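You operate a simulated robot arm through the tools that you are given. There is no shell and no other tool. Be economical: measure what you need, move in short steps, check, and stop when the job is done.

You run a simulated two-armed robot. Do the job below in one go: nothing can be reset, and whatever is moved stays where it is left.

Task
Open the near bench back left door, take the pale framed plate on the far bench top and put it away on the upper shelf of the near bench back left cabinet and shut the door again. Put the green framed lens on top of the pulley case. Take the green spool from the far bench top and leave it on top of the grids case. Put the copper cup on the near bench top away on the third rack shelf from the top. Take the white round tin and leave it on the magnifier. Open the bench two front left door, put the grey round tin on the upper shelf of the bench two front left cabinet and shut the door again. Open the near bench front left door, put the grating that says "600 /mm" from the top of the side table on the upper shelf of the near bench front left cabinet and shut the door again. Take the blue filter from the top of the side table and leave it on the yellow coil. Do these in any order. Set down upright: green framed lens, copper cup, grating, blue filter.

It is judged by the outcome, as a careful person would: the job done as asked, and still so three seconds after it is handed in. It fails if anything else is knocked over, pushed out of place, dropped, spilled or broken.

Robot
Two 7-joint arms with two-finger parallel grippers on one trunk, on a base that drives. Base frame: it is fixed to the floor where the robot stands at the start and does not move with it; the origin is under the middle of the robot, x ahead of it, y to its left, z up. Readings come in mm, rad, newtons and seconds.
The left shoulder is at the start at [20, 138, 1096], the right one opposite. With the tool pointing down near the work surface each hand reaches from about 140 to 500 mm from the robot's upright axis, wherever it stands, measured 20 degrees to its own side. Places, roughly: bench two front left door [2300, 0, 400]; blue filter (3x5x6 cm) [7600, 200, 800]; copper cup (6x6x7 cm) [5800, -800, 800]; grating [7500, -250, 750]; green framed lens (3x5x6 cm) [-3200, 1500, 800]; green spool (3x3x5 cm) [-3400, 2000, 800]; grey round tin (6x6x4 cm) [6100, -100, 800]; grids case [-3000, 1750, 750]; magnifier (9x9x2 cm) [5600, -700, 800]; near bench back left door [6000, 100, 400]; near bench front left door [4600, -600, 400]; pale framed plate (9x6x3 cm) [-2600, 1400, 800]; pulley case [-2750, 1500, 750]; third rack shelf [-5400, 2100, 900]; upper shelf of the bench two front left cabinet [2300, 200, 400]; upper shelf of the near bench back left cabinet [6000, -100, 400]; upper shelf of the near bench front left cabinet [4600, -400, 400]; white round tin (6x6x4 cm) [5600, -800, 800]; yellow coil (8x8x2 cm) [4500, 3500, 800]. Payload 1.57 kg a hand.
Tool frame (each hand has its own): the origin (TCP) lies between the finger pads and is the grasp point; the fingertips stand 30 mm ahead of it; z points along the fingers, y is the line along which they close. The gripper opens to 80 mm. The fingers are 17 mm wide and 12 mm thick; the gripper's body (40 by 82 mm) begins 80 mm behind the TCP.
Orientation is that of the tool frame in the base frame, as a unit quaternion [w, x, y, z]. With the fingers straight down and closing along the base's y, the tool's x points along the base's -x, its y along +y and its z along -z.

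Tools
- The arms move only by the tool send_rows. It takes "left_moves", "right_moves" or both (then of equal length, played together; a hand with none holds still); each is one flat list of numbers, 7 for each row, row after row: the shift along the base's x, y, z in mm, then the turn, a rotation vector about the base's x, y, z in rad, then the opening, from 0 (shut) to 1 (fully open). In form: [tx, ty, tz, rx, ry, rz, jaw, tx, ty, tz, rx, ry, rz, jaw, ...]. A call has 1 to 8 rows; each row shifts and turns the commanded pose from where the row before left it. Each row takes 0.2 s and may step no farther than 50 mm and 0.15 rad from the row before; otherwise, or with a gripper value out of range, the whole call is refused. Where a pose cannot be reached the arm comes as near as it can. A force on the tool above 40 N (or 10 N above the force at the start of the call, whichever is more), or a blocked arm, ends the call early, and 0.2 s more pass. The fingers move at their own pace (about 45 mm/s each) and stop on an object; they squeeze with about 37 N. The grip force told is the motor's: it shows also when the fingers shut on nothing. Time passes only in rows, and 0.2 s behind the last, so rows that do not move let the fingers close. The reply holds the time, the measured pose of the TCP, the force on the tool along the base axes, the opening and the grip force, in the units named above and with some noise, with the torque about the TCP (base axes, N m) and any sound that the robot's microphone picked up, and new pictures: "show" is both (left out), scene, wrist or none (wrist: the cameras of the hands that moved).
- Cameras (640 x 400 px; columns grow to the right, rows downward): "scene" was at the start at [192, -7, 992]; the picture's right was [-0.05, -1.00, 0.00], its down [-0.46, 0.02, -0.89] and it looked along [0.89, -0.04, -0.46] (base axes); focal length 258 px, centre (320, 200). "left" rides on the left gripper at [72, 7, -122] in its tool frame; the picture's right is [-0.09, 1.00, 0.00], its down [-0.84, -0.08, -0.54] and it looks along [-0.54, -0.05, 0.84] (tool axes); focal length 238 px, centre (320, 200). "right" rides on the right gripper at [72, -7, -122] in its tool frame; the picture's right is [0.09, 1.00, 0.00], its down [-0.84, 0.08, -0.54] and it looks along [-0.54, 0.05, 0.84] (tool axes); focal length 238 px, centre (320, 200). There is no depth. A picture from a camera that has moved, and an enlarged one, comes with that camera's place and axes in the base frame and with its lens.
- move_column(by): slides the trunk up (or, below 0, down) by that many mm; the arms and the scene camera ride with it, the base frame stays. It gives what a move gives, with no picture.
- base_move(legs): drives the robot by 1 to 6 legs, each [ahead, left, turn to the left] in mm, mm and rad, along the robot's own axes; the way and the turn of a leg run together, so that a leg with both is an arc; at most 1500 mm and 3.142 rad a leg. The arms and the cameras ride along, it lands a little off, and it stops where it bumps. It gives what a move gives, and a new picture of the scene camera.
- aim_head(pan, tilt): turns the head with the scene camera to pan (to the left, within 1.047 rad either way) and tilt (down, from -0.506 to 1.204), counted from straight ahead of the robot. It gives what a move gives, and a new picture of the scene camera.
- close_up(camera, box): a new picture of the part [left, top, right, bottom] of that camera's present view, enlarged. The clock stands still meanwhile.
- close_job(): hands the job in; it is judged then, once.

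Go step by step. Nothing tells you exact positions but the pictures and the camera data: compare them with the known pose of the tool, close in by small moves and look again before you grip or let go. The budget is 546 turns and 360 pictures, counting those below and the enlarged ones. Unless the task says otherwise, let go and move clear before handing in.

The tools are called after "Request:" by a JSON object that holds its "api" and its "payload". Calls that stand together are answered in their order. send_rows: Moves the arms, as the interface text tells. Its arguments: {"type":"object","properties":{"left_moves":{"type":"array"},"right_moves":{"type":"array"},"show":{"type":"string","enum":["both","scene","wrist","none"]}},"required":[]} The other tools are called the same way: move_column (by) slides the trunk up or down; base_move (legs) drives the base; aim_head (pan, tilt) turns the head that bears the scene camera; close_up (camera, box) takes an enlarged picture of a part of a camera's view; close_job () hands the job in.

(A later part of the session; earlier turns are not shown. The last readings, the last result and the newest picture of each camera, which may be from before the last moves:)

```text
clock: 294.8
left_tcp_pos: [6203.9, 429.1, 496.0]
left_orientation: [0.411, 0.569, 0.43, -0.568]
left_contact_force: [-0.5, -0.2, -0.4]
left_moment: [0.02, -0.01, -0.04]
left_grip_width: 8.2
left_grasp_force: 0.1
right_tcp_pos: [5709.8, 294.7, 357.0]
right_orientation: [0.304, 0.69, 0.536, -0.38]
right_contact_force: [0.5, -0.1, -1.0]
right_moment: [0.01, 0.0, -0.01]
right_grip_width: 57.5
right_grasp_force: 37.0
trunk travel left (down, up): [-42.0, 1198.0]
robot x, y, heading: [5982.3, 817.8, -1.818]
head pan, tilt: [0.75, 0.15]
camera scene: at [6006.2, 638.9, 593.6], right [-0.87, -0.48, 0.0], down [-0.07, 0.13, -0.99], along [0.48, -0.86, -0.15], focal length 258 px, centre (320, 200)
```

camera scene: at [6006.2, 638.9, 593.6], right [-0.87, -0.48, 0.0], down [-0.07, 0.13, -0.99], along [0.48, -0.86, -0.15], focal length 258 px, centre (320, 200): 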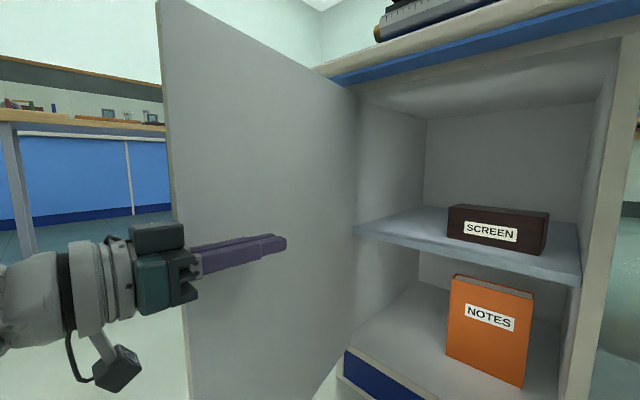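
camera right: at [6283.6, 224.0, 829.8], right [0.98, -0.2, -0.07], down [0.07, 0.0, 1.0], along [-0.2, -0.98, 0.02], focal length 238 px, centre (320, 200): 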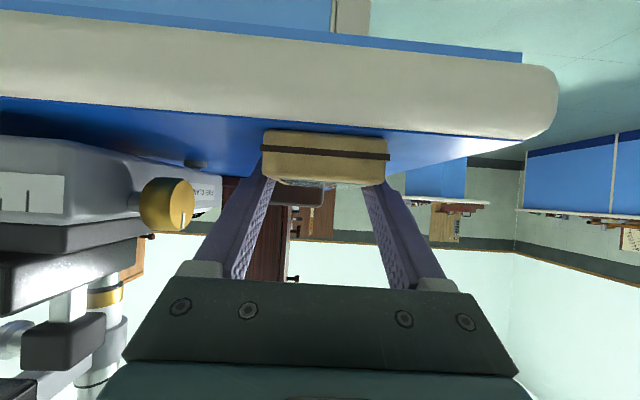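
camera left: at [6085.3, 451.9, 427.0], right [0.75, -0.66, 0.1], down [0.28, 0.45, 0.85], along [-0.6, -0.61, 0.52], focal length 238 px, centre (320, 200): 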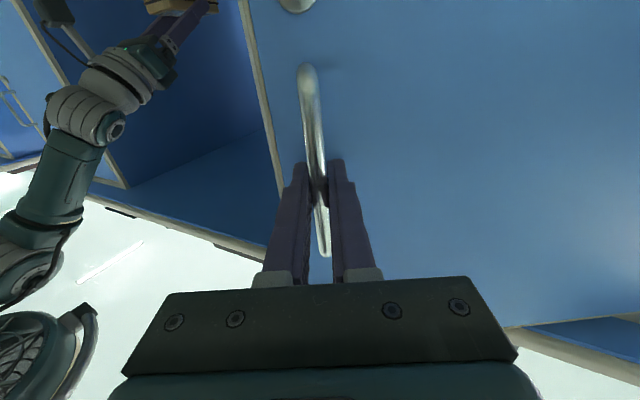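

Door is ~75° open. I'll push it further past 90° so there's room for inserting with the right hand.

Request:
{"api": "send_rows", "payload": {"left_moves": [18, -5, 0, 0, 0, 0, 0.1, 18, -5, 0, 0, 0, 0, 0.1, 18, -5, 0, 0, 0, 0, 0.1, 18, -5, 0, 0, 0, 0, 0.1, 18, -5, 0, 0, 0, 0, 0.1, 18, -5, 0, 0, 0, 0, 0.1, 18, -5, 0, 0, 0, 0, 0.1, 18, -5, 0, 0, 0, 0, 0.1], "show": "scene"}}

```text
clock: 296.6
left_tcp_pos: [6349.2, 392.3, 494.7]
left_orientation: [0.41, 0.569, 0.432, -0.567]
left_contact_force: [2.6, 11.9, 5.0]
left_moment: [-0.15, 0.01, -0.26]
left_grip_width: 0.7
left_grasp_force: 0.1
right_tcp_pos: [5711.4, 298.2, 355.1]
right_orientation: [0.303, 0.691, 0.536, -0.379]
right_contact_force: [0.2, -0.2, -0.7]
right_moment: [0.03, 0.02, 0.01]
right_grip_width: 57.7
right_grasp_force: 37.1
trunk travel left (down, up): [-42.0, 1198.0]
robot x, y, heading: [5980.8, 819.4, -1.816]
head pan, tilt: [0.75, 0.15]
camera scene: at [6007.5, 642.0, 593.2], right [-0.87, -0.48, 0.0], down [-0.07, 0.13, -0.99], along [0.48, -0.86, -0.15], focal length 258 px, centre (320, 200)
```

scene: 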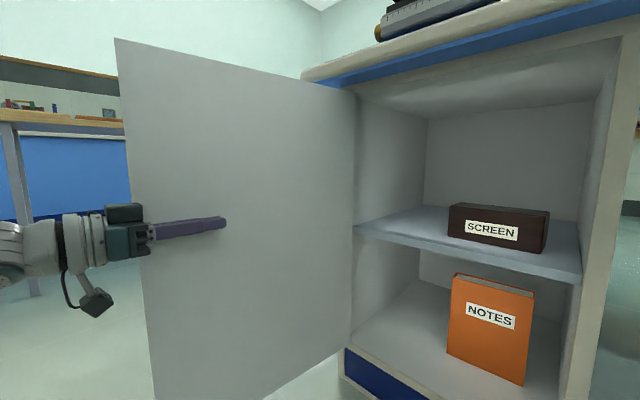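

Request:
{"api": "send_rows", "payload": {"left_moves": [18, -8, 0, 0, 0, 0, 0.1, 18, -8, 0, 0, 0, 0, 0.1, 18, -8, 0, 0, 0, 0, 0.1, 18, -8, 0, 0, 0, 0, 0.1, 18, -8, 0, 0, 0, 0, 0.1], "show": "scene"}}

```text
clock: 297.4
left_tcp_pos: [6388.7, 374.2, 491.4]
left_orientation: [-0.403, -0.573, -0.422, 0.575]
left_contact_force: [-18.6, 26.1, -0.5]
left_moment: [-0.7, -0.09, 1.26]
left_grip_width: 0.2
left_grasp_force: 0.0
right_tcp_pos: [5705.1, 305.2, 353.0]
right_orientation: [0.302, 0.69, 0.539, -0.378]
right_contact_force: [1.2, -0.8, -1.3]
right_moment: [0.05, 0.06, -0.08]
right_grip_width: 57.5
right_grasp_force: 37.0
trunk travel left (down, up): [-42.0, 1198.0]
robot x, y, heading: [5980.1, 820.4, -1.815]
head pan, tilt: [0.75, 0.15]
stopped in row 4 (left hand): the force on the tool passed its limit at 45 N (the readings are from after the stop); the commanded pose is now the measured one
camera scene: at [6000.9, 647.8, 592.3], right [-0.87, -0.48, 0.0], down [-0.08, 0.14, -0.99], along [0.48, -0.86, -0.16], focal length 258 px, centre (320, 200)
```

scene: 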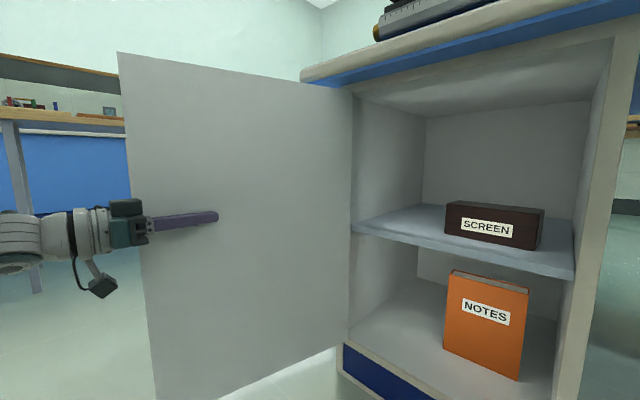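

Door is at its stop (~95°). I'll withdraw the left hand and raise it above door height, out of the way.

Request:
{"api": "send_rows", "payload": {"left_moves": [-40, 10, 10, 0, 0, 0, 0.1, -40, 10, 25, 0, 0, 0, 0.1, -40, 10, 25, 0, 0, 0, 0.1, -40, 10, 25, 0, 0, 0, 0.1, -40, 10, 25, 0, 0, 0, 0.1, -40, 10, 25, 0, 0, 0, 0.1, -40, 10, 25, 0, 0, 0, 0.1, -30, 10, 30, 0, 0, 0, 0.1], "show": "none"}}

Request:
{"api": "send_rows", "payload": {"left_moves": [-20, 10, 40, 0, 0, 0, 0.1, 0, 10, 40, 0, 0, 0, 0.1, 0, 10, 40, 0, 0, 0, 0.1, 0, 10, 40, 0, 0, 0, 0.1], "show": "none"}}

```text
clock: 299.2
left_tcp_pos: [6113.3, 357.5, 669.0]
left_orientation: [-0.408, -0.571, -0.421, 0.574]
left_contact_force: [0.0, -0.2, 0.1]
left_moment: [-0.02, 0.01, 0.04]
left_grip_width: 7.8
left_grasp_force: 0.0
left hand out of reach, approached as far as the arm can: row 5, 6, 7, 8
right_tcp_pos: [5707.3, 292.2, 358.2]
right_orientation: [0.304, 0.69, 0.536, -0.381]
right_contact_force: [0.3, -1.1, -1.2]
right_moment: [0.04, -0.05, -0.02]
right_grip_width: 57.5
right_grasp_force: 37.1
trunk travel left (down, up): [-42.0, 1198.0]
robot x, y, heading: [5983.9, 824.8, -1.814]
head pan, tilt: [0.75, 0.15]
```

```text
clock: 299.9
left_tcp_pos: [6081.0, 377.0, 655.4]
left_orientation: [0.342, 0.649, 0.457, -0.503]
left_contact_force: [0.9, 0.4, 0.2]
left_moment: [0.0, -0.02, 0.0]
left_grip_width: 7.9
left_grasp_force: 0.0
left hand out of reach, approached as far as the arm can: row 1
right_tcp_pos: [5708.9, 295.9, 355.5]
right_orientation: [0.304, 0.69, 0.537, -0.379]
right_contact_force: [0.0, -0.2, -1.2]
right_moment: [0.03, 0.0, 0.0]
right_grip_width: 57.4
right_grasp_force: 37.0
trunk travel left (down, up): [-42.0, 1198.0]
robot x, y, heading: [5984.3, 818.6, -1.821]
head pan, tilt: [0.75, 0.15]
stopped in row 3 (left hand): the arm was blocked; the commanded pose is now the measured one
```

Request:
{"api": "aim_head", "payload": {"pan": 0.6, "tilt": 0.25}}

```text
clock: 300.6
left_tcp_pos: [6080.3, 376.9, 653.8]
left_orientation: [0.342, 0.649, 0.456, -0.503]
left_contact_force: [-0.8, 0.5, -0.9]
left_moment: [0.01, 0.01, -0.05]
left_grip_width: 8.0
left_grasp_force: 0.1
right_tcp_pos: [5707.9, 294.4, 356.0]
right_orientation: [0.305, 0.689, 0.536, -0.38]
right_contact_force: [0.3, 0.7, -1.6]
right_moment: [0.0, -0.01, -0.01]
right_grip_width: 57.4
right_grasp_force: 36.7
trunk travel left (down, up): [-42.0, 1198.0]
robot x, y, heading: [5986.7, 820.6, -1.815]
head pan, tilt: [0.6, 0.25]
camera scene: at [5992.8, 632.6, 584.4], right [-0.94, -0.35, 0.0], down [-0.09, 0.23, -0.97], along [0.34, -0.91, -0.25], focal length 258 px, centre (320, 200)
```

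scene: 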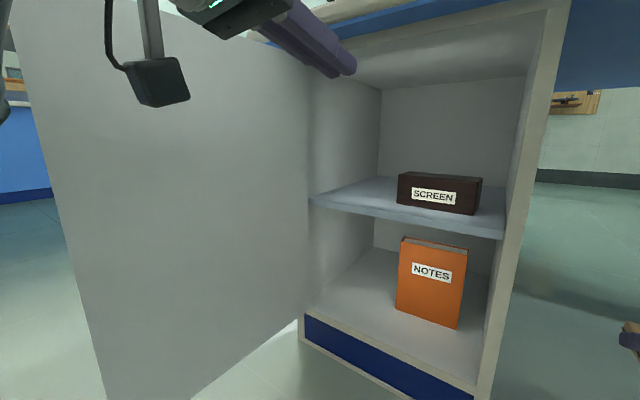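

Request:
{"api": "send_rows", "payload": {"left_moves": [8, 25, 10, 0.13, -0.033, 0, 0.1, 8, 25, 10, 0.13, -0.033, 0, 0.1, 8, 25, 10, 0.13, -0.033, 0, 0.1, 8, 20, 10, 0.13, -0.033, 0, 0.1, 0, 10, 20, 0.1, -0.025, 0, 0.1, 0, 0, 30, 0, 0, 0, 0.1, 0, 0, 30, 0, 0, 0, 0.1], "show": "scene"}}

```text
clock: 301.2
left_tcp_pos: [6085.1, 423.3, 578.1]
left_orientation: [0.226, 0.743, 0.511, -0.369]
left_contact_force: [0.8, -0.2, 0.3]
left_moment: [0.0, 0.0, 0.04]
left_grip_width: 7.8
left_grasp_force: 0.2
left hand out of reach, approached as far as the arm can: row 1
right_tcp_pos: [5707.9, 295.5, 355.7]
right_orientation: [0.303, 0.69, 0.536, -0.38]
right_contact_force: [-0.2, 0.3, -1.8]
right_moment: [0.06, -0.01, 0.02]
right_grip_width: 57.5
right_grasp_force: 37.5
trunk travel left (down, up): [-42.0, 1198.0]
robot x, y, heading: [5983.1, 816.7, -1.812]
head pan, tilt: [0.6, 0.25]
stopped in row 2 (left hand): the arm was blocked; the commanded pose is now the measured one
camera scene: at [5992.6, 633.1, 584.3], right [-0.94, -0.35, 0.0], down [-0.09, 0.23, -0.97], along [0.34, -0.91, -0.25], focal length 258 px, centre (320, 200)
```

scene: 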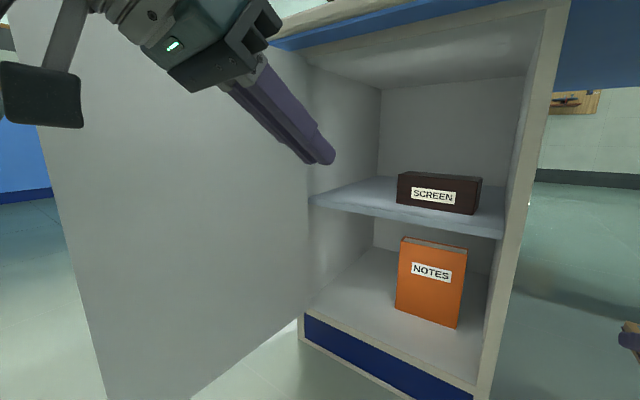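

Request:
{"api": "send_rows", "payload": {"left_moves": [0, 0, -40, 0.1, -0.025, 0, 0.1, 0, 0, -40, 0.13, -0.033, 0, 0.1, 0, 0, -40, 0.13, -0.033, 0, 0.1, 3, 12, -40, 0.13, -0.033, 0, 0.1, 5, 20, -40, 0.13, -0.033, 0, 0.1, 5, 20, -40, 0.13, -0.033, 0, 0.1, 5, 20, -20, 0.12, -0.03, 0, 0.1, 5, 20, 0, 0, 0, 0, 0.1], "show": "none"}}

```text
clock: 303.0
left_tcp_pos: [6109.5, 515.6, 320.8]
left_orientation: [-0.054, 0.803, 0.592, -0.041]
left_contact_force: [-0.1, -0.7, -0.1]
left_moment: [-0.03, 0.02, 0.01]
left_grip_width: 8.0
left_grasp_force: 0.1
right_tcp_pos: [5709.4, 297.0, 355.9]
right_orientation: [0.304, 0.69, 0.537, -0.379]
right_contact_force: [0.4, -0.2, -2.0]
right_moment: [0.01, 0.02, 0.0]
right_grip_width: 57.3
right_grasp_force: 36.9
trunk travel left (down, up): [-42.0, 1198.0]
robot x, y, heading: [5984.6, 821.7, -1.811]
head pan, tilt: [0.6, 0.25]
```

Request:
{"api": "send_rows", "payload": {"right_moves": [0, 0, 40, 0, 0, 0, 0, 0, 0, 40, 0, 0, 0, 0, 0, 0, 40, 0, 0, 0, 0, 0, 0, 15, 0, 0, 0, 0], "show": "none"}}

Request:
{"api": "base_move", "payload": {"legs": [[-30, 0, 0.6]]}}

Request:
{"api": "aim_head", "payload": {"pan": -0.05, "tilt": 0.3}}

```text
clock: 304.2
left_tcp_pos: [6108.9, 514.6, 321.1]
left_orientation: [-0.053, 0.803, 0.592, -0.041]
left_contact_force: [-0.2, -0.4, 0.2]
left_moment: [-0.01, 0.02, -0.01]
left_grip_width: 8.0
left_grasp_force: 0.0
right_tcp_pos: [5719.7, 308.2, 447.7]
right_orientation: [0.283, 0.699, 0.553, -0.353]
right_contact_force: [-0.6, 0.4, -2.1]
right_moment: [0.05, -0.04, 0.05]
right_grip_width: 57.4
right_grasp_force: 37.1
trunk travel left (down, up): [-42.0, 1198.0]
robot x, y, heading: [5979.3, 819.3, -1.815]
head pan, tilt: [0.6, 0.25]
stopped in row 4 (right hand): the arm was blocked; the commanded pose is now the measured one
```

```text
clock: 306.3
left_tcp_pos: [6259.2, 673.6, 321.7]
left_orientation: [-0.038, 0.585, 0.809, -0.056]
left_contact_force: [0.4, -0.1, -0.4]
left_moment: [-0.03, -0.01, -0.04]
left_grip_width: 7.8
left_grasp_force: 0.0
right_tcp_pos: [6062.1, 278.8, 447.3]
right_orientation: [0.377, 0.499, 0.74, -0.25]
right_contact_force: [-0.9, -0.3, -0.7]
right_moment: [0.02, 0.02, -0.03]
right_grip_width: 57.4
right_grasp_force: 36.7
trunk travel left (down, up): [-42.0, 1198.0]
robot x, y, heading: [5980.2, 851.7, -1.191]
head pan, tilt: [0.6, 0.25]
camera scene: at [6095.8, 700.6, 584.4], right [-0.56, -0.83, 0.0], down [-0.2, 0.14, -0.97], along [0.8, -0.55, -0.25], focal length 258 px, centre (320, 200)
```

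scene: 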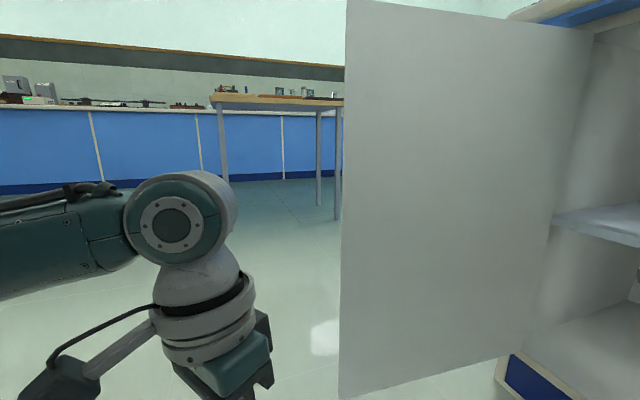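

```text
clock: 307.3
left_tcp_pos: [6259.1, 672.9, 321.1]
left_orientation: [-0.038, 0.585, 0.808, -0.056]
left_contact_force: [0.1, -0.4, -0.2]
left_moment: [-0.01, 0.0, -0.02]
left_grip_width: 7.9
left_grasp_force: 0.0
right_tcp_pos: [6062.8, 279.9, 449.0]
right_orientation: [0.376, 0.5, 0.739, -0.25]
right_contact_force: [0.5, 0.7, -2.4]
right_moment: [0.01, 0.0, -0.01]
right_grip_width: 57.3
right_grasp_force: 37.3
trunk travel left (down, up): [-42.0, 1198.0]
robot x, y, heading: [5983.4, 848.4, -1.197]
head pan, tilt: [-0.051, 0.3]
camera scene: at [6048.4, 664.8, 579.6], right [-0.95, -0.32, 0.0], down [-0.09, 0.28, -0.96], along [0.3, -0.91, -0.3], focal length 258 px, centre (320, 200)
```

scene: 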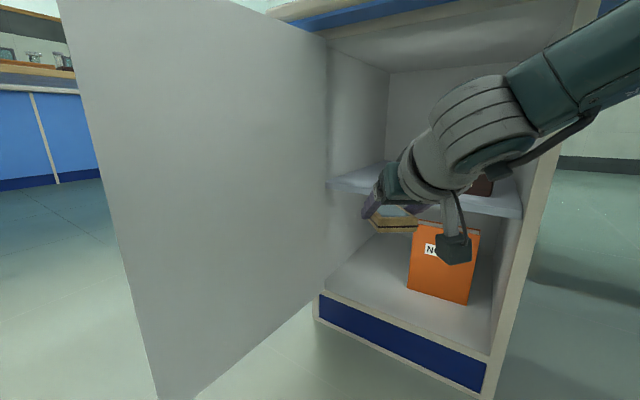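

Request:
{"api": "send_rows", "payload": {"left_moves": [-40, 8, 0, 0, 0, 0, 0.1, -40, 8, 0, 0, 0, 0, 0.1], "show": "none"}}

Request:
{"api": "move_column", "payload": {"by": 45}}

Request:
{"api": "base_move", "payload": {"legs": [[150, -41, 0]]}}

```text
clock: 307.9
left_tcp_pos: [6179.2, 687.0, 319.1]
left_orientation: [-0.039, 0.585, 0.808, -0.056]
left_contact_force: [-0.7, 0.0, 0.1]
left_moment: [-0.02, 0.0, -0.03]
left_grip_width: 8.0
left_grasp_force: 0.1
right_tcp_pos: [6060.7, 278.5, 447.8]
right_orientation: [0.376, 0.499, 0.739, -0.25]
right_contact_force: [-0.2, -0.1, -1.4]
right_moment: [0.01, 0.03, 0.0]
right_grip_width: 57.4
right_grasp_force: 37.2
trunk travel left (down, up): [-42.0, 1198.0]
robot x, y, heading: [5985.0, 851.9, -1.198]
head pan, tilt: [-0.051, 0.3]
```

```text
clock: 308.8
left_tcp_pos: [6180.2, 687.3, 363.9]
left_orientation: [-0.039, 0.586, 0.808, -0.056]
left_contact_force: [-0.5, -0.1, 0.0]
left_moment: [0.02, 0.0, -0.02]
left_grip_width: 8.0
left_grasp_force: 0.1
right_tcp_pos: [6063.6, 279.6, 493.2]
right_orientation: [0.376, 0.499, 0.739, -0.25]
right_contact_force: [-1.0, -0.2, -2.0]
right_moment: [0.02, 0.02, -0.01]
right_grip_width: 57.3
right_grasp_force: 37.0
trunk travel left (down, up): [-87.0, 1153.0]
robot x, y, heading: [5979.5, 847.7, -1.2]
head pan, tilt: [-0.051, 0.3]
```

```text
clock: 310.2
left_tcp_pos: [6198.4, 536.2, 363.8]
left_orientation: [-0.038, 0.583, 0.81, -0.054]
left_contact_force: [0.1, -0.1, -0.3]
left_moment: [-0.03, -0.01, 0.03]
left_grip_width: 8.1
left_grasp_force: 0.1
right_tcp_pos: [6083.1, 127.2, 490.5]
right_orientation: [0.377, 0.497, 0.741, -0.248]
right_contact_force: [0.1, 0.9, -1.5]
right_moment: [0.02, -0.02, 0.01]
right_grip_width: 57.5
right_grasp_force: 36.9
trunk travel left (down, up): [-87.0, 1153.0]
robot x, y, heading: [5999.3, 692.3, -1.188]
head pan, tilt: [-0.051, 0.3]
camera scene: at [6066.5, 511.7, 624.3], right [-0.95, -0.32, 0.0], down [-0.1, 0.28, -0.95], along [0.31, -0.9, -0.3], focal length 258 px, centre (320, 200)
```

scene: 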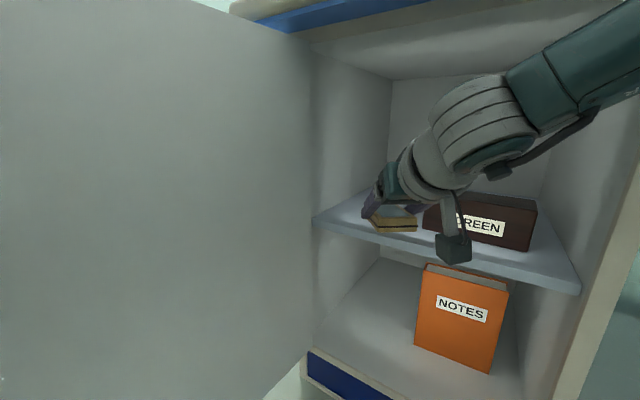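

Request:
{"api": "base_move", "payload": {"legs": [[118, 0, 0]]}}

Request:
{"api": "close_up", "payload": {"camera": "right", "box": [0, 0, 640, 400]}}

```text
clock: 311.5
left_tcp_pos: [6239.8, 456.9, 361.9]
left_orientation: [-0.043, 0.587, 0.807, -0.048]
left_contact_force: [-0.8, -0.3, 0.5]
left_moment: [0.01, 0.01, 0.03]
left_grip_width: 7.9
left_grasp_force: 0.0
right_tcp_pos: [6120.4, 46.5, 481.8]
right_orientation: [0.37, 0.504, 0.741, -0.244]
right_contact_force: [0.2, 0.5, -2.2]
right_moment: [-0.01, 0.03, 0.0]
right_grip_width: 57.4
right_grasp_force: 37.0
trunk travel left (down, up): [-87.0, 1153.0]
robot x, y, heading: [6042.6, 590.4, -1.203]
head pan, tilt: [-0.051, 0.3]
stopped in leg 1: the robot was blocked; the commanded pose is now the measured one
camera scene: at [6107.0, 429.4, 621.5], right [-0.95, -0.31, 0.0], down [-0.09, 0.3, -0.95], along [0.3, -0.9, -0.31], focal length 258 px, centre (320, 200)
```

scene: 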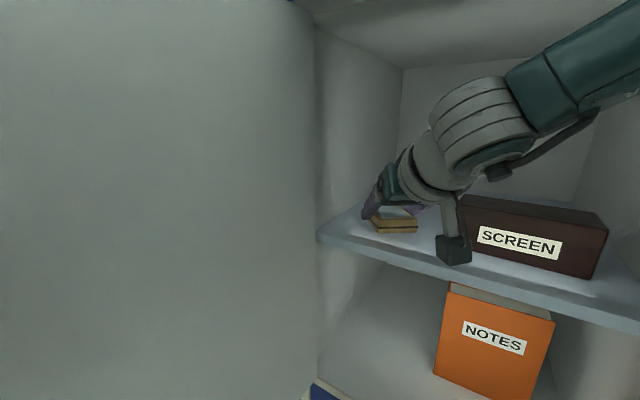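

```text
1.00 times, centred on (320, 200) of right (not enlarged: the box is as wide or as high as the picture)
camera zoom: at [6061.7, 174.7, 499.0], right [0.9, 0.42, -0.06], down [0.09, -0.05, 0.99], along [0.42, -0.9, -0.08], focal length 238 px, centre (320, 200)
```

zoom: 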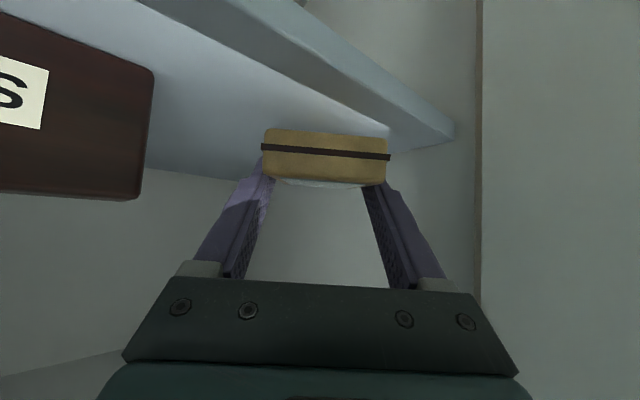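

The base touched something but the plate is already over the shelf. I'll reach the rest with the arm.

Request:
{"api": "send_rows", "payload": {"right_moves": [5, -14, 0, 0, 0, 0, 0, 6, -14, 0, 0, 0, 0, 0, 6, -14, 0, 0, 0, 0, 0, 4, -10, 0, 0, 0, 0, 0], "show": "both"}}

```text
clock: 312.7
left_tcp_pos: [6238.8, 455.3, 362.0]
left_orientation: [-0.044, 0.587, 0.807, -0.048]
left_contact_force: [0.0, 0.0, -0.4]
left_moment: [0.01, 0.05, 0.01]
left_grip_width: 8.3
left_grasp_force: 0.1
right_tcp_pos: [6140.0, -5.0, 478.1]
right_orientation: [0.37, 0.504, 0.741, -0.244]
right_contact_force: [0.1, 0.1, -1.6]
right_moment: [0.02, 0.01, 0.04]
right_grip_width: 57.4
right_grasp_force: 37.3
trunk travel left (down, up): [-87.0, 1153.0]
robot x, y, heading: [6036.8, 592.0, -1.198]
head pan, tilt: [-0.051, 0.3]
stopped in row 4 (right hand): the arm was blocked; the commanded pose is now the measured one
camera scene: at [6107.2, 429.3, 621.2], right [-0.95, -0.31, -0.01], down [-0.09, 0.3, -0.95], along [0.3, -0.9, -0.31], focal length 258 px, centre (320, 200)
camera right: at [6082.3, 122.6, 496.7], right [0.9, 0.42, -0.06], down [0.09, -0.05, 0.99], along [0.42, -0.9, -0.08], focal length 238 px, centre (320, 200)
```

scene: 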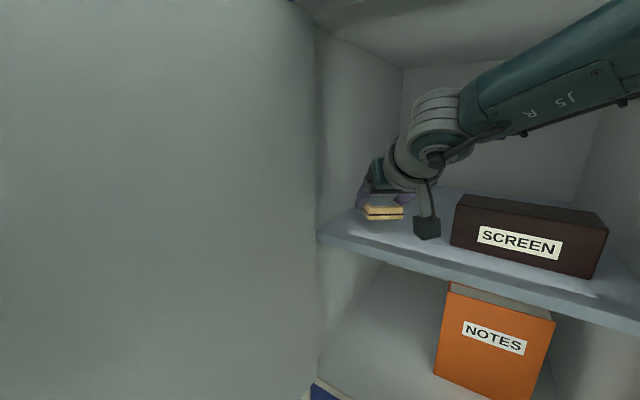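
right: 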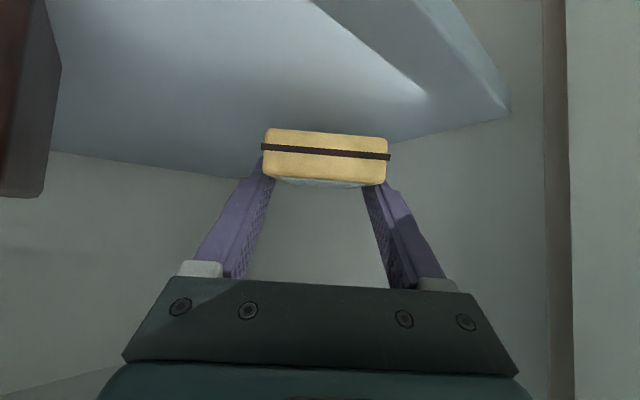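

Request:
{"api": "move_column", "payload": {"by": -14}}

Request:
{"api": "send_rows", "payload": {"right_moves": [0, 0, -3, 0, 0, 0, 0], "show": "wrist"}}

```text
clock: 313.4
left_tcp_pos: [6246.7, 455.9, 347.1]
left_orientation: [-0.041, 0.586, 0.808, -0.047]
left_contact_force: [-0.4, 0.1, -0.1]
left_moment: [0.0, 0.0, -0.02]
left_grip_width: 8.0
left_grasp_force: 0.2
right_tcp_pos: [6147.6, -4.8, 466.8]
right_orientation: [0.372, 0.504, 0.741, -0.242]
right_contact_force: [-0.5, 0.4, -2.3]
right_moment: [0.01, 0.03, -0.01]
right_grip_width: 57.7
right_grasp_force: 37.1
trunk travel left (down, up): [-73.0, 1167.0]
robot x, y, heading: [6037.9, 589.9, -1.204]
head pan, tilt: [-0.051, 0.3]
```

```text
clock: 314.0
left_tcp_pos: [6246.6, 455.5, 348.7]
left_orientation: [-0.04, 0.586, 0.808, -0.047]
left_contact_force: [-0.7, 0.2, 0.8]
left_moment: [-0.03, 0.01, 0.0]
left_grip_width: 7.9
left_grasp_force: 0.0
right_tcp_pos: [6146.6, -8.5, 464.1]
right_orientation: [0.374, 0.503, 0.741, -0.242]
right_contact_force: [0.0, -0.4, -0.7]
right_moment: [0.04, -0.01, -0.01]
right_grip_width: 57.9
right_grasp_force: 37.1
trunk travel left (down, up): [-73.0, 1167.0]
robot x, y, heading: [6045.1, 589.9, -1.199]
head pan, tilt: [-0.051, 0.3]
stopped in row 1 (right hand): the arm was blocked; the commanded pose is now the measured one
camera right: at [6089.5, 121.0, 480.6], right [0.9, 0.43, -0.06], down [0.08, -0.05, 1.0], along [0.42, -0.9, -0.08], focal length 238 px, centre (320, 200)
```

right: 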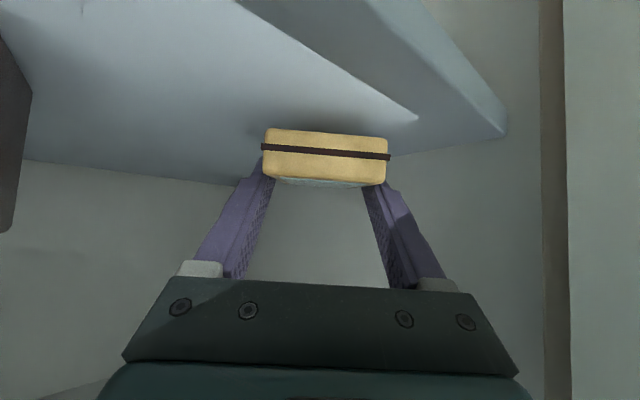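

Request:
{"api": "move_column", "payload": {"by": -4}}

Request:
{"api": "move_column", "payload": {"by": -3}}

Request:
{"api": "close_up", "payload": {"camera": "right", "box": [160, 80, 480, 240]}}

```text
clock: 314.5
left_tcp_pos: [6247.7, 455.3, 345.2]
left_orientation: [-0.041, 0.586, 0.808, -0.048]
left_contact_force: [-0.2, -0.7, -0.5]
left_moment: [0.0, 0.05, 0.0]
left_grip_width: 8.1
left_grasp_force: 0.0
right_tcp_pos: [6148.7, -6.9, 459.8]
right_orientation: [0.373, 0.503, 0.741, -0.243]
right_contact_force: [0.7, -0.2, -2.0]
right_moment: [-0.01, 0.04, 0.0]
right_grip_width: 57.6
right_grasp_force: 37.2
trunk travel left (down, up): [-69.0, 1171.0]
robot x, y, heading: [6043.9, 590.7, -1.193]
head pan, tilt: [-0.051, 0.3]
```

```text
clock: 315.0
left_tcp_pos: [6248.6, 456.3, 341.6]
left_orientation: [-0.041, 0.586, 0.808, -0.046]
left_contact_force: [-0.3, -0.3, 0.3]
left_moment: [0.02, 0.01, 0.01]
left_grip_width: 8.0
left_grasp_force: 0.1
right_tcp_pos: [6148.5, -7.0, 456.6]
right_orientation: [0.374, 0.503, 0.741, -0.241]
right_contact_force: [0.7, 0.6, -0.7]
right_moment: [-0.05, 0.0, 0.0]
right_grip_width: 57.6
right_grasp_force: 37.0
trunk travel left (down, up): [-66.0, 1174.0]
robot x, y, heading: [6037.0, 587.7, -1.199]
head pan, tilt: [-0.051, 0.3]
```

```text
2.00 times, centred on (320, 160) of right
camera zoom: at [6090.8, 121.4, 474.2], right [0.9, 0.43, -0.06], down [0.08, -0.05, 1.0], along [0.42, -0.9, -0.08], focal length 477 px, centre (320, 280)
```

zoom: 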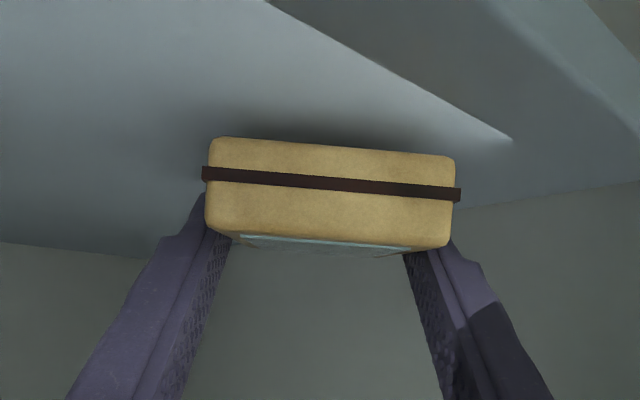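

Request:
{"api": "move_column", "payload": {"by": -4}}

Request:
{"api": "move_column", "payload": {"by": -3}}

```text
clock: 315.5
left_tcp_pos: [6248.2, 455.9, 338.6]
left_orientation: [-0.041, 0.586, 0.808, -0.046]
left_contact_force: [0.4, 0.7, -0.4]
left_moment: [0.04, 0.04, -0.01]
left_grip_width: 8.1
left_grasp_force: 0.0
right_tcp_pos: [6148.6, -6.8, 455.7]
right_orientation: [0.376, 0.502, 0.74, -0.244]
right_contact_force: [-1.3, 2.2, 17.7]
right_moment: [-1.11, 0.15, -0.08]
right_grip_width: 57.7
right_grasp_force: 37.0
trunk travel left (down, up): [-62.0, 1178.0]
robot x, y, heading: [6041.8, 588.3, -1.196]
head pan, tilt: [-0.051, 0.3]
```

```text
clock: 316.1
left_tcp_pos: [6248.5, 455.1, 335.5]
left_orientation: [-0.042, 0.586, 0.808, -0.047]
left_contact_force: [0.2, -0.4, 0.1]
left_moment: [-0.02, -0.02, 0.01]
left_grip_width: 8.0
left_grasp_force: 0.1
right_tcp_pos: [6149.6, -7.6, 452.0]
right_orientation: [0.374, 0.504, 0.74, -0.243]
right_contact_force: [1.4, -4.3, 17.8]
right_moment: [-1.3, -0.06, 0.05]
right_grip_width: 57.7
right_grasp_force: 37.1
trunk travel left (down, up): [-59.0, 1181.0]
robot x, y, heading: [6045.7, 591.6, -1.193]
head pan, tilt: [-0.051, 0.3]
```

Request:
{"api": "send_rows", "payload": {"right_moves": [0, 0, 0, 0, 0, 0, 0.78, 0, 0, 0, 0, 0, 0, 0.85, 0, 0, 0, 0, 0, 0, 0.95, 0, 0, 0, 0, 0, 0, 0.95], "show": "wrist"}}

```text
clock: 317.1
left_tcp_pos: [6248.3, 455.9, 335.9]
left_orientation: [-0.041, 0.585, 0.809, -0.047]
left_contact_force: [0.0, -0.2, -0.9]
left_moment: [-0.01, 0.0, -0.04]
left_grip_width: 7.9
left_grasp_force: 0.0
right_tcp_pos: [6151.1, -5.9, 449.4]
right_orientation: [0.374, 0.503, 0.741, -0.24]
right_contact_force: [4.7, 19.0, 22.5]
right_moment: [-0.25, 0.44, -0.14]
right_grip_width: 64.7
right_grasp_force: 0.1
trunk travel left (down, up): [-59.0, 1181.0]
robot x, y, heading: [6041.1, 588.8, -1.196]
head pan, tilt: [-0.051, 0.3]
camera right: at [6092.8, 122.3, 467.4], right [0.9, 0.43, -0.05], down [0.08, -0.05, 1.0], along [0.43, -0.9, -0.08], focal length 238 px, centre (320, 200)
```

right: 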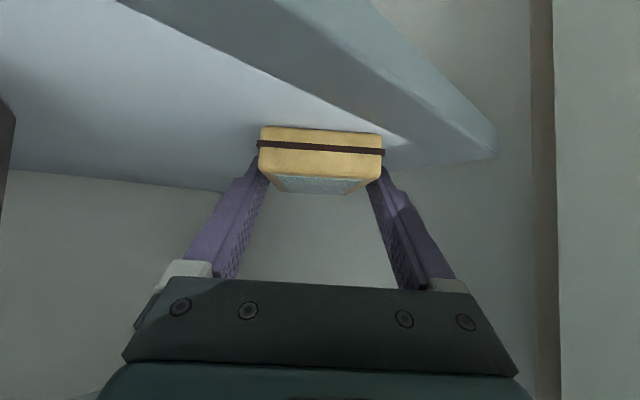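

Request:
{"api": "move_column", "payload": {"by": 8}}

Request:
{"api": "send_rows", "payload": {"right_moves": [0, 0, 0, 0, 0, 0, 0.95, 0, 0, 0, 0, 0, 0, 0.95], "show": "wrist"}}

```text
clock: 317.6
left_tcp_pos: [6250.4, 455.7, 341.7]
left_orientation: [-0.041, 0.586, 0.808, -0.046]
left_contact_force: [0.8, -0.3, 0.5]
left_moment: [0.0, -0.01, 0.0]
left_grip_width: 8.0
left_grasp_force: 0.1
right_tcp_pos: [6149.0, -7.4, 455.6]
right_orientation: [0.372, 0.505, 0.74, -0.242]
right_contact_force: [-0.9, -0.4, 0.7]
right_moment: [0.02, 0.04, -0.02]
right_grip_width: 76.3
right_grasp_force: 0.0
trunk travel left (down, up): [-67.0, 1173.0]
robot x, y, heading: [6041.2, 588.7, -1.202]
head pan, tilt: [-0.051, 0.3]
```

```text
clock: 318.4
left_tcp_pos: [6249.7, 453.8, 342.6]
left_orientation: [-0.041, 0.586, 0.808, -0.047]
left_contact_force: [-0.4, -0.1, 0.2]
left_moment: [0.0, 0.02, 0.0]
left_grip_width: 8.0
left_grasp_force: 0.0
right_tcp_pos: [6152.0, -8.6, 460.2]
right_orientation: [0.374, 0.504, 0.74, -0.242]
right_contact_force: [-0.2, -0.3, -0.1]
right_moment: [0.03, -0.01, 0.02]
right_grip_width: 76.2
right_grasp_force: 0.1
trunk travel left (down, up): [-67.0, 1173.0]
robot x, y, heading: [6041.1, 587.9, -1.194]
head pan, tilt: [-0.051, 0.3]
stopped in row 2 (right hand): the arm was blocked; the commanded pose is now the measured one
camera right: at [6093.3, 120.1, 475.8], right [0.9, 0.43, -0.06], down [0.08, -0.05, 1.0], along [0.42, -0.9, -0.08], focal length 238 px, centre (320, 200)
```

right: 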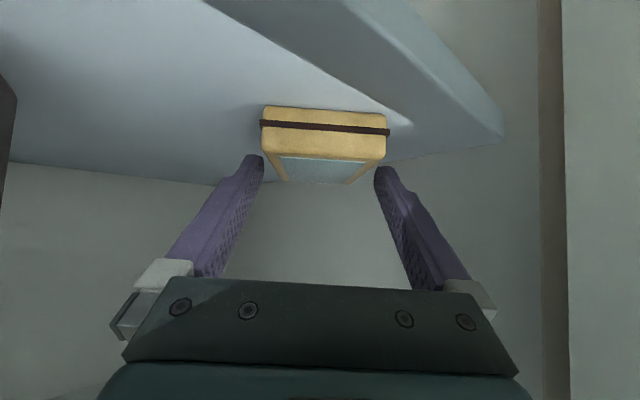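

Plate is on the shelf and released. Raise clear, then back straight out.

Request:
{"api": "move_column", "payload": {"by": 30}}

Request:
{"api": "base_move", "payload": {"legs": [[-330, 0, 0]]}}

```text
clock: 319.2
left_tcp_pos: [6251.5, 454.2, 375.2]
left_orientation: [-0.04, 0.585, 0.808, -0.046]
left_contact_force: [0.3, 0.5, 1.0]
left_moment: [0.0, 0.0, -0.01]
left_grip_width: 8.0
left_grasp_force: 0.0
right_tcp_pos: [6152.9, -7.8, 489.9]
right_orientation: [0.374, 0.504, 0.74, -0.242]
right_contact_force: [0.7, 0.0, 0.1]
right_moment: [0.02, -0.01, 0.01]
right_grip_width: 76.0
right_grasp_force: 0.0
trunk travel left (down, up): [-97.0, 1143.0]
robot x, y, heading: [6042.7, 590.5, -1.199]
head pan, tilt: [-0.051, 0.3]
```

```text
clock: 321.4
left_tcp_pos: [6119.4, 742.2, 374.3]
left_orientation: [-0.037, 0.581, 0.811, -0.056]
left_contact_force: [0.8, 0.1, 0.0]
left_moment: [0.01, 0.0, -0.01]
left_grip_width: 8.1
left_grasp_force: 0.0
right_tcp_pos: [6024.8, 281.7, 499.9]
right_orientation: [0.377, 0.496, 0.742, -0.249]
right_contact_force: [-0.2, 0.4, -0.9]
right_moment: [0.03, 0.03, 0.01]
right_grip_width: 76.1
right_grasp_force: 0.1
trunk travel left (down, up): [-97.0, 1143.0]
robot x, y, heading: [5919.1, 905.8, -1.188]
head pan, tilt: [-0.051, 0.3]
camera scene: at [5986.6, 717.9, 634.8], right [-0.95, -0.33, 0.0], down [-0.1, 0.28, -0.96], along [0.31, -0.9, -0.29], focal length 258 px, centre (320, 200)
```

scene: 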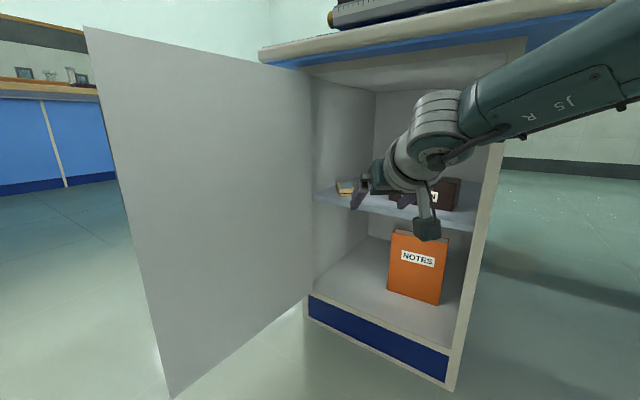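

The plate is on the upper shelf. To shut the door I'll go round to its outer side: back off, turn straight, move left past the door edge.

Request:
{"api": "send_rows", "payload": {"right_moves": [0, 0, 0, 0, 0, 0, 0.1], "show": "none"}}

Request:
{"api": "base_move", "payload": {"legs": [[-200, 0, 0], [0, 0, -0.63], [-200, 0, 0], [0, 912, 0]]}}

Request:
{"api": "aim_head", "payload": {"pan": -0.3, "tilt": 0.25}}

```text
clock: 321.8
left_tcp_pos: [6119.0, 741.4, 374.7]
left_orientation: [-0.037, 0.582, 0.81, -0.056]
left_contact_force: [0.1, -0.3, 0.2]
left_moment: [0.02, 0.01, -0.01]
left_grip_width: 7.9
left_grasp_force: 0.0
right_tcp_pos: [6024.4, 281.1, 499.7]
right_orientation: [0.377, 0.496, 0.742, -0.248]
right_contact_force: [0.1, -0.1, -0.3]
right_moment: [0.02, 0.0, 0.03]
right_grip_width: 41.8
right_grasp_force: 0.4
trunk travel left (down, up): [-97.0, 1143.0]
robot x, y, heading: [5921.4, 900.0, -1.191]
head pan, tilt: [-0.051, 0.3]
```

```text
clock: 330.6
left_tcp_pos: [6827.0, 814.5, 375.6]
left_orientation: [-0.053, 0.804, 0.591, -0.041]
left_contact_force: [0.6, 0.4, 0.2]
left_moment: [-0.01, -0.03, 0.01]
left_grip_width: 7.9
left_grasp_force: 0.1
right_tcp_pos: [6480.0, 497.0, 499.0]
right_orientation: [0.282, 0.701, 0.553, -0.351]
right_contact_force: [-0.4, 0.6, 0.1]
right_moment: [0.0, 0.0, -0.01]
right_grip_width: 8.0
right_grasp_force: 0.2
trunk travel left (down, up): [-97.0, 1143.0]
robot x, y, heading: [6761.2, 1060.9, -1.819]
head pan, tilt: [-0.051, 0.3]
camera scene: at [6708.4, 873.5, 634.7], right [-0.96, 0.29, 0.0], down [0.09, 0.28, -0.96], along [-0.28, -0.91, -0.3], focal length 258 px, centre (320, 200)
```

scene: 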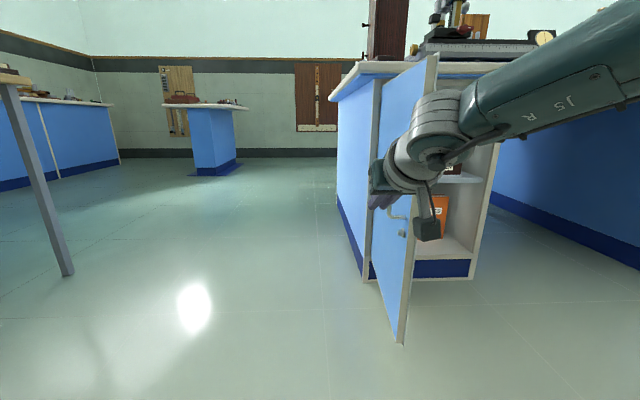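

```text
clock: 331.3
left_tcp_pos: [6828.2, 814.8, 375.0]
left_orientation: [-0.053, 0.804, 0.591, -0.041]
left_contact_force: [0.0, 0.4, 0.3]
left_moment: [0.03, 0.01, 0.01]
left_grip_width: 7.7
left_grasp_force: 0.0
right_tcp_pos: [6479.8, 496.7, 498.6]
right_orientation: [0.281, 0.702, 0.552, -0.352]
right_contact_force: [-0.3, 0.6, -1.5]
right_moment: [0.04, -0.01, -0.04]
right_grip_width: 7.9
right_grasp_force: 0.1
trunk travel left (down, up): [-97.0, 1143.0]
robot x, y, heading: [6757.6, 1065.0, -1.817]
head pan, tilt: [-0.3, 0.25]
camera scene: at [6687.8, 882.8, 639.4], right [-0.85, 0.52, 0.0], down [0.13, 0.21, -0.97], along [-0.5, -0.83, -0.25], focal length 258 px, centre (320, 200)
```

scene: 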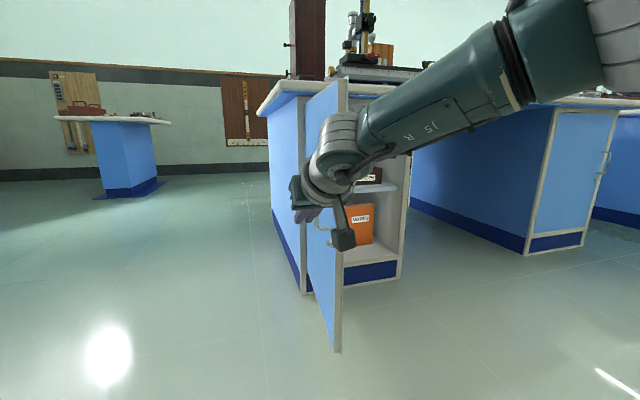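

Request:
{"api": "base_move", "payload": {"legs": [[110, 0, 0]]}}

Request:
{"api": "send_rows", "payload": {"right_moves": [-18, 4, 0, 0, 0, 0, 0.1, -18, 4, 0, 0, 0, 0, 0.1, -18, 4, 0, 0, 0, 0, 0.1, -18, 4, 0, 0, 0, 0, 0.1, -18, 4, 0, 0, 0, 0, 0.1, -18, 4, 0, 0, 0, 0, 0.1, -18, 4, 0, 0, 0, 0, 0.1, -18, 4, 0, 0, 0, 0, 0.1], "show": "scene"}}

```text
clock: 332.6
left_tcp_pos: [6800.0, 705.8, 374.7]
left_orientation: [-0.054, 0.803, 0.591, -0.041]
left_contact_force: [0.7, -0.4, -0.5]
left_moment: [0.0, -0.01, 0.02]
left_grip_width: 8.2
left_grasp_force: 0.1
right_tcp_pos: [6454.2, 387.2, 496.8]
right_orientation: [0.282, 0.7, 0.554, -0.351]
right_contact_force: [0.0, 0.3, -0.1]
right_moment: [0.0, 0.0, -0.04]
right_grip_width: 8.2
right_grasp_force: 0.1
trunk travel left (down, up): [-97.0, 1143.0]
robot x, y, heading: [6728.5, 952.6, -1.818]
head pan, tilt: [-0.3, 0.25]
camera scene: at [6660.4, 773.3, 639.1], right [-0.85, 0.52, 0.0], down [0.13, 0.21, -0.97], along [-0.5, -0.83, -0.25], focal length 258 px, centre (320, 200)
```

scene: 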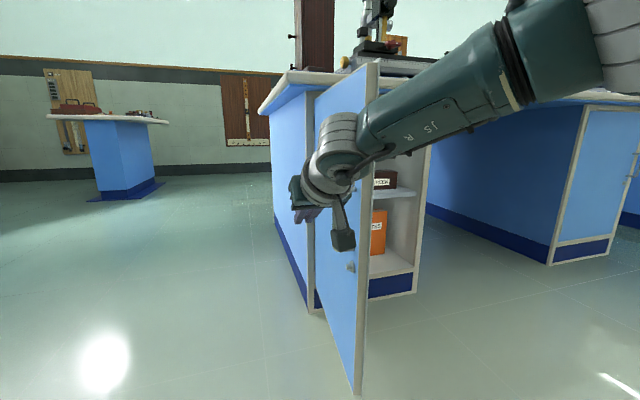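

```text
clock: 334.4
left_tcp_pos: [6799.9, 704.7, 375.1]
left_orientation: [-0.053, 0.804, 0.591, -0.041]
left_contact_force: [0.4, -0.3, 0.2]
left_moment: [-0.02, -0.04, 0.0]
left_grip_width: 7.7
left_grasp_force: 0.0
right_tcp_pos: [6309.2, 417.9, 498.0]
right_orientation: [0.282, 0.701, 0.553, -0.352]
right_contact_force: [0.8, -0.3, -1.5]
right_moment: [-0.01, -0.02, 0.05]
right_grip_width: 7.9
right_grasp_force: 0.0
trunk travel left (down, up): [-97.0, 1143.0]
robot x, y, heading: [6732.2, 952.2, -1.815]
head pan, tilt: [-0.3, 0.25]
camera scene: at [6659.7, 772.0, 639.4], right [-0.85, 0.52, 0.0], down [0.13, 0.21, -0.97], along [-0.5, -0.83, -0.25], focal length 258 px, centre (320, 200)
```

scene: 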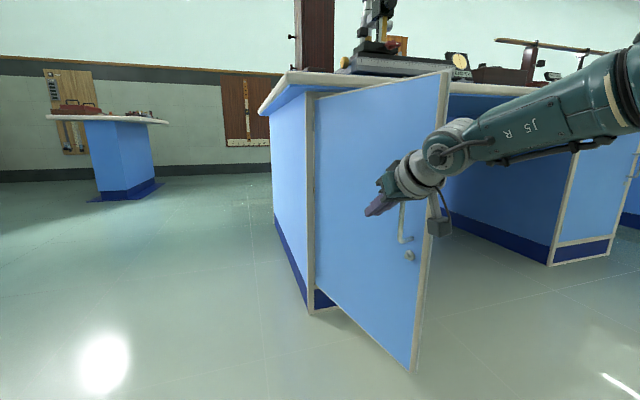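

Request:
{"api": "base_move", "payload": {"legs": [[30, -120, 0], [60, -80, 0]]}}

```text
clock: 336.4
left_tcp_pos: [6587.5, 667.8, 374.3]
left_orientation: [-0.053, 0.803, 0.593, -0.04]
left_contact_force: [-0.3, -0.5, -0.2]
left_moment: [0.0, 0.02, 0.01]
left_grip_width: 8.0
left_grasp_force: 0.1
right_tcp_pos: [6098.4, 379.7, 497.3]
right_orientation: [0.283, 0.7, 0.554, -0.351]
right_contact_force: [0.0, -0.6, -0.5]
right_moment: [0.01, -0.01, -0.01]
right_grip_width: 8.0
right_grasp_force: 0.1
trunk travel left (down, up): [-97.0, 1143.0]
robot x, y, heading: [6512.4, 914.4, -1.811]
head pan, tilt: [-0.3, 0.25]
camera scene: at [6445.7, 735.5, 639.2], right [-0.86, 0.52, 0.0], down [0.13, 0.21, -0.97], along [-0.5, -0.83, -0.25], focal length 258 px, centre (320, 200)
```

scene: 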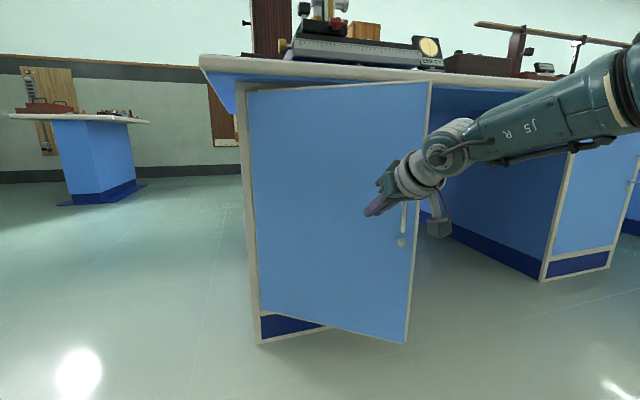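

Request:
{"api": "base_move", "payload": {"legs": [[150, -30, 0], [60, 0, 0]]}}

```text
clock: 338.3
left_tcp_pos: [6509.7, 473.0, 374.6]
left_orientation: [-0.053, 0.802, 0.594, -0.041]
left_contact_force: [0.6, -0.5, 0.0]
left_moment: [-0.02, 0.02, -0.04]
left_grip_width: 7.9
left_grasp_force: 0.0
right_tcp_pos: [6020.3, 183.0, 496.2]
right_orientation: [0.282, 0.699, 0.557, -0.348]
right_contact_force: [0.4, -0.4, -0.3]
right_moment: [-0.03, 0.02, 0.0]
right_grip_width: 8.1
right_grasp_force: 0.1
trunk travel left (down, up): [-97.0, 1143.0]
robot x, y, heading: [6437.7, 718.3, -1.81]
head pan, tilt: [-0.3, 0.25]
camera scene: at [6367.7, 539.3, 638.9], right [-0.86, 0.51, 0.0], down [0.13, 0.21, -0.97], along [-0.5, -0.83, -0.25], focal length 258 px, centre (320, 200)
```

scene: 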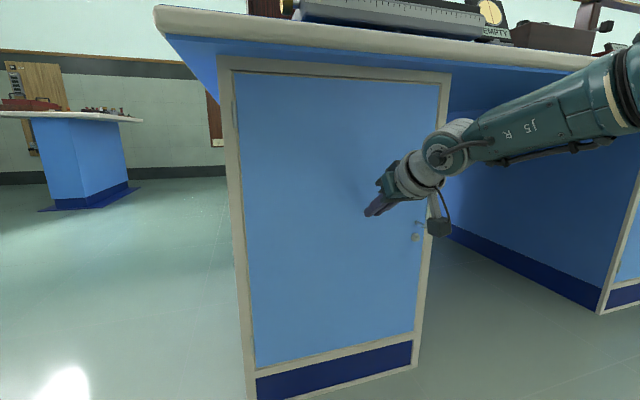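

The door looks shut; I'll press forward lightly with the arm to confirm.

Request:
{"api": "send_rows", "payload": {"right_moves": [-3, -12, 0, 0, 0, 0, 0.1, -3, -12, 0, 0, 0, 0, 0.1, -3, -12, 0, 0, 0, 0, 0.1, -3, -12, 0, 0, 0, 0, 0.1], "show": "scene"}}

```text
clock: 339.3
left_tcp_pos: [6508.0, 470.3, 374.8]
left_orientation: [-0.053, 0.802, 0.594, -0.041]
left_contact_force: [-1.0, 0.1, -0.6]
left_moment: [-0.01, 0.0, -0.02]
left_grip_width: 8.0
left_grasp_force: 0.0
right_tcp_pos: [6022.3, 168.3, 500.0]
right_orientation: [0.284, 0.698, 0.556, -0.351]
right_contact_force: [0.2, 0.3, 0.4]
right_moment: [-0.01, 0.0, -0.03]
right_grip_width: 7.9
right_grasp_force: 0.0
right hand out of reach, approached as far as the arm can: row 1, 2, 3, 4
trunk travel left (down, up): [-97.0, 1143.0]
robot x, y, heading: [6438.7, 716.5, -1.806]
head pan, tilt: [-0.3, 0.25]
camera scene: at [6367.1, 536.7, 639.3], right [-0.86, 0.51, 0.0], down [0.13, 0.21, -0.97], along [-0.5, -0.83, -0.25], focal length 258 px, centre (320, 200)
```

scene: 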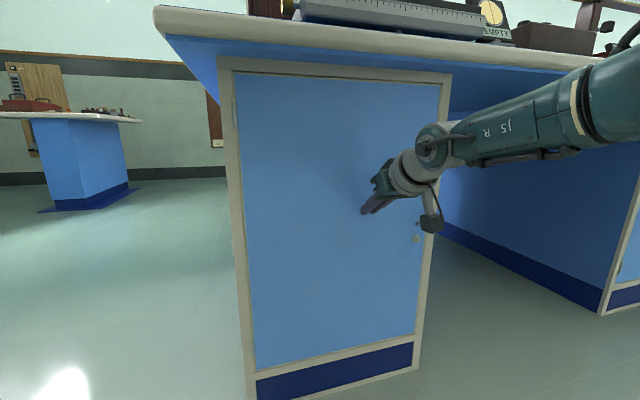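

Request:
{"api": "base_move", "payload": {"legs": [[35, 0, 0]]}}

Request:
{"api": "close_up", "payload": {"camera": "scene", "box": [210, 40, 470, 200]}}

```text
clock: 340.2
left_tcp_pos: [6504.8, 458.1, 373.9]
left_orientation: [-0.055, 0.802, 0.593, -0.04]
left_contact_force: [-0.2, -0.1, -0.5]
left_moment: [-0.02, -0.01, -0.03]
left_grip_width: 7.9
left_grasp_force: 0.0
right_tcp_pos: [6017.7, 158.3, 493.4]
right_orientation: [0.278, 0.704, 0.556, -0.344]
right_contact_force: [9.1, 23.9, 8.1]
right_moment: [0.04, 0.07, -0.06]
right_grip_width: 4.8
right_grasp_force: 0.1
trunk travel left (down, up): [-97.0, 1143.0]
robot x, y, heading: [6433.6, 694.1, -1.815]
head pan, tilt: [-0.3, 0.25]
stopped in leg 1: the force on the tool passed its limit at 131 N (the readings are from after the stop); the commanded pose is now the measured one
camera scene: at [6363.9, 523.3, 638.2], right [-0.86, 0.51, 0.0], down [0.13, 0.22, -0.97], along [-0.5, -0.83, -0.25], focal length 258 px, centre (320, 200)
```

scene: 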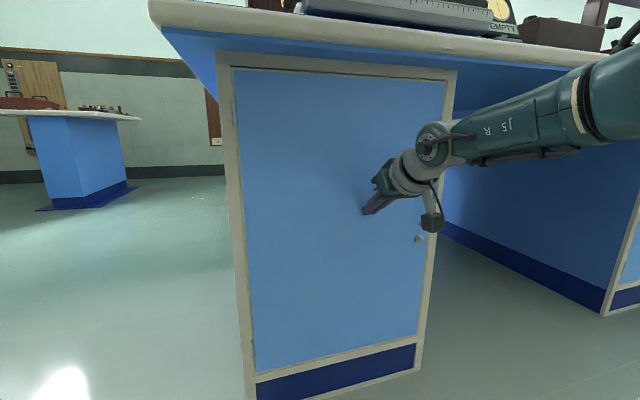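

```text
2.46 times, centred on (340, 120) of scene
camera zoom: at [6363.9, 523.3, 638.2], right [-0.86, 0.51, 0.0], down [0.13, 0.22, -0.97], along [-0.5, -0.83, -0.25], focal length 635 px, centre (271, 397)
```

zoom: 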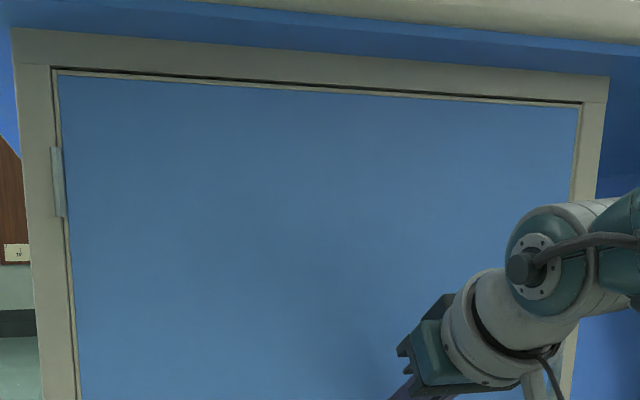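

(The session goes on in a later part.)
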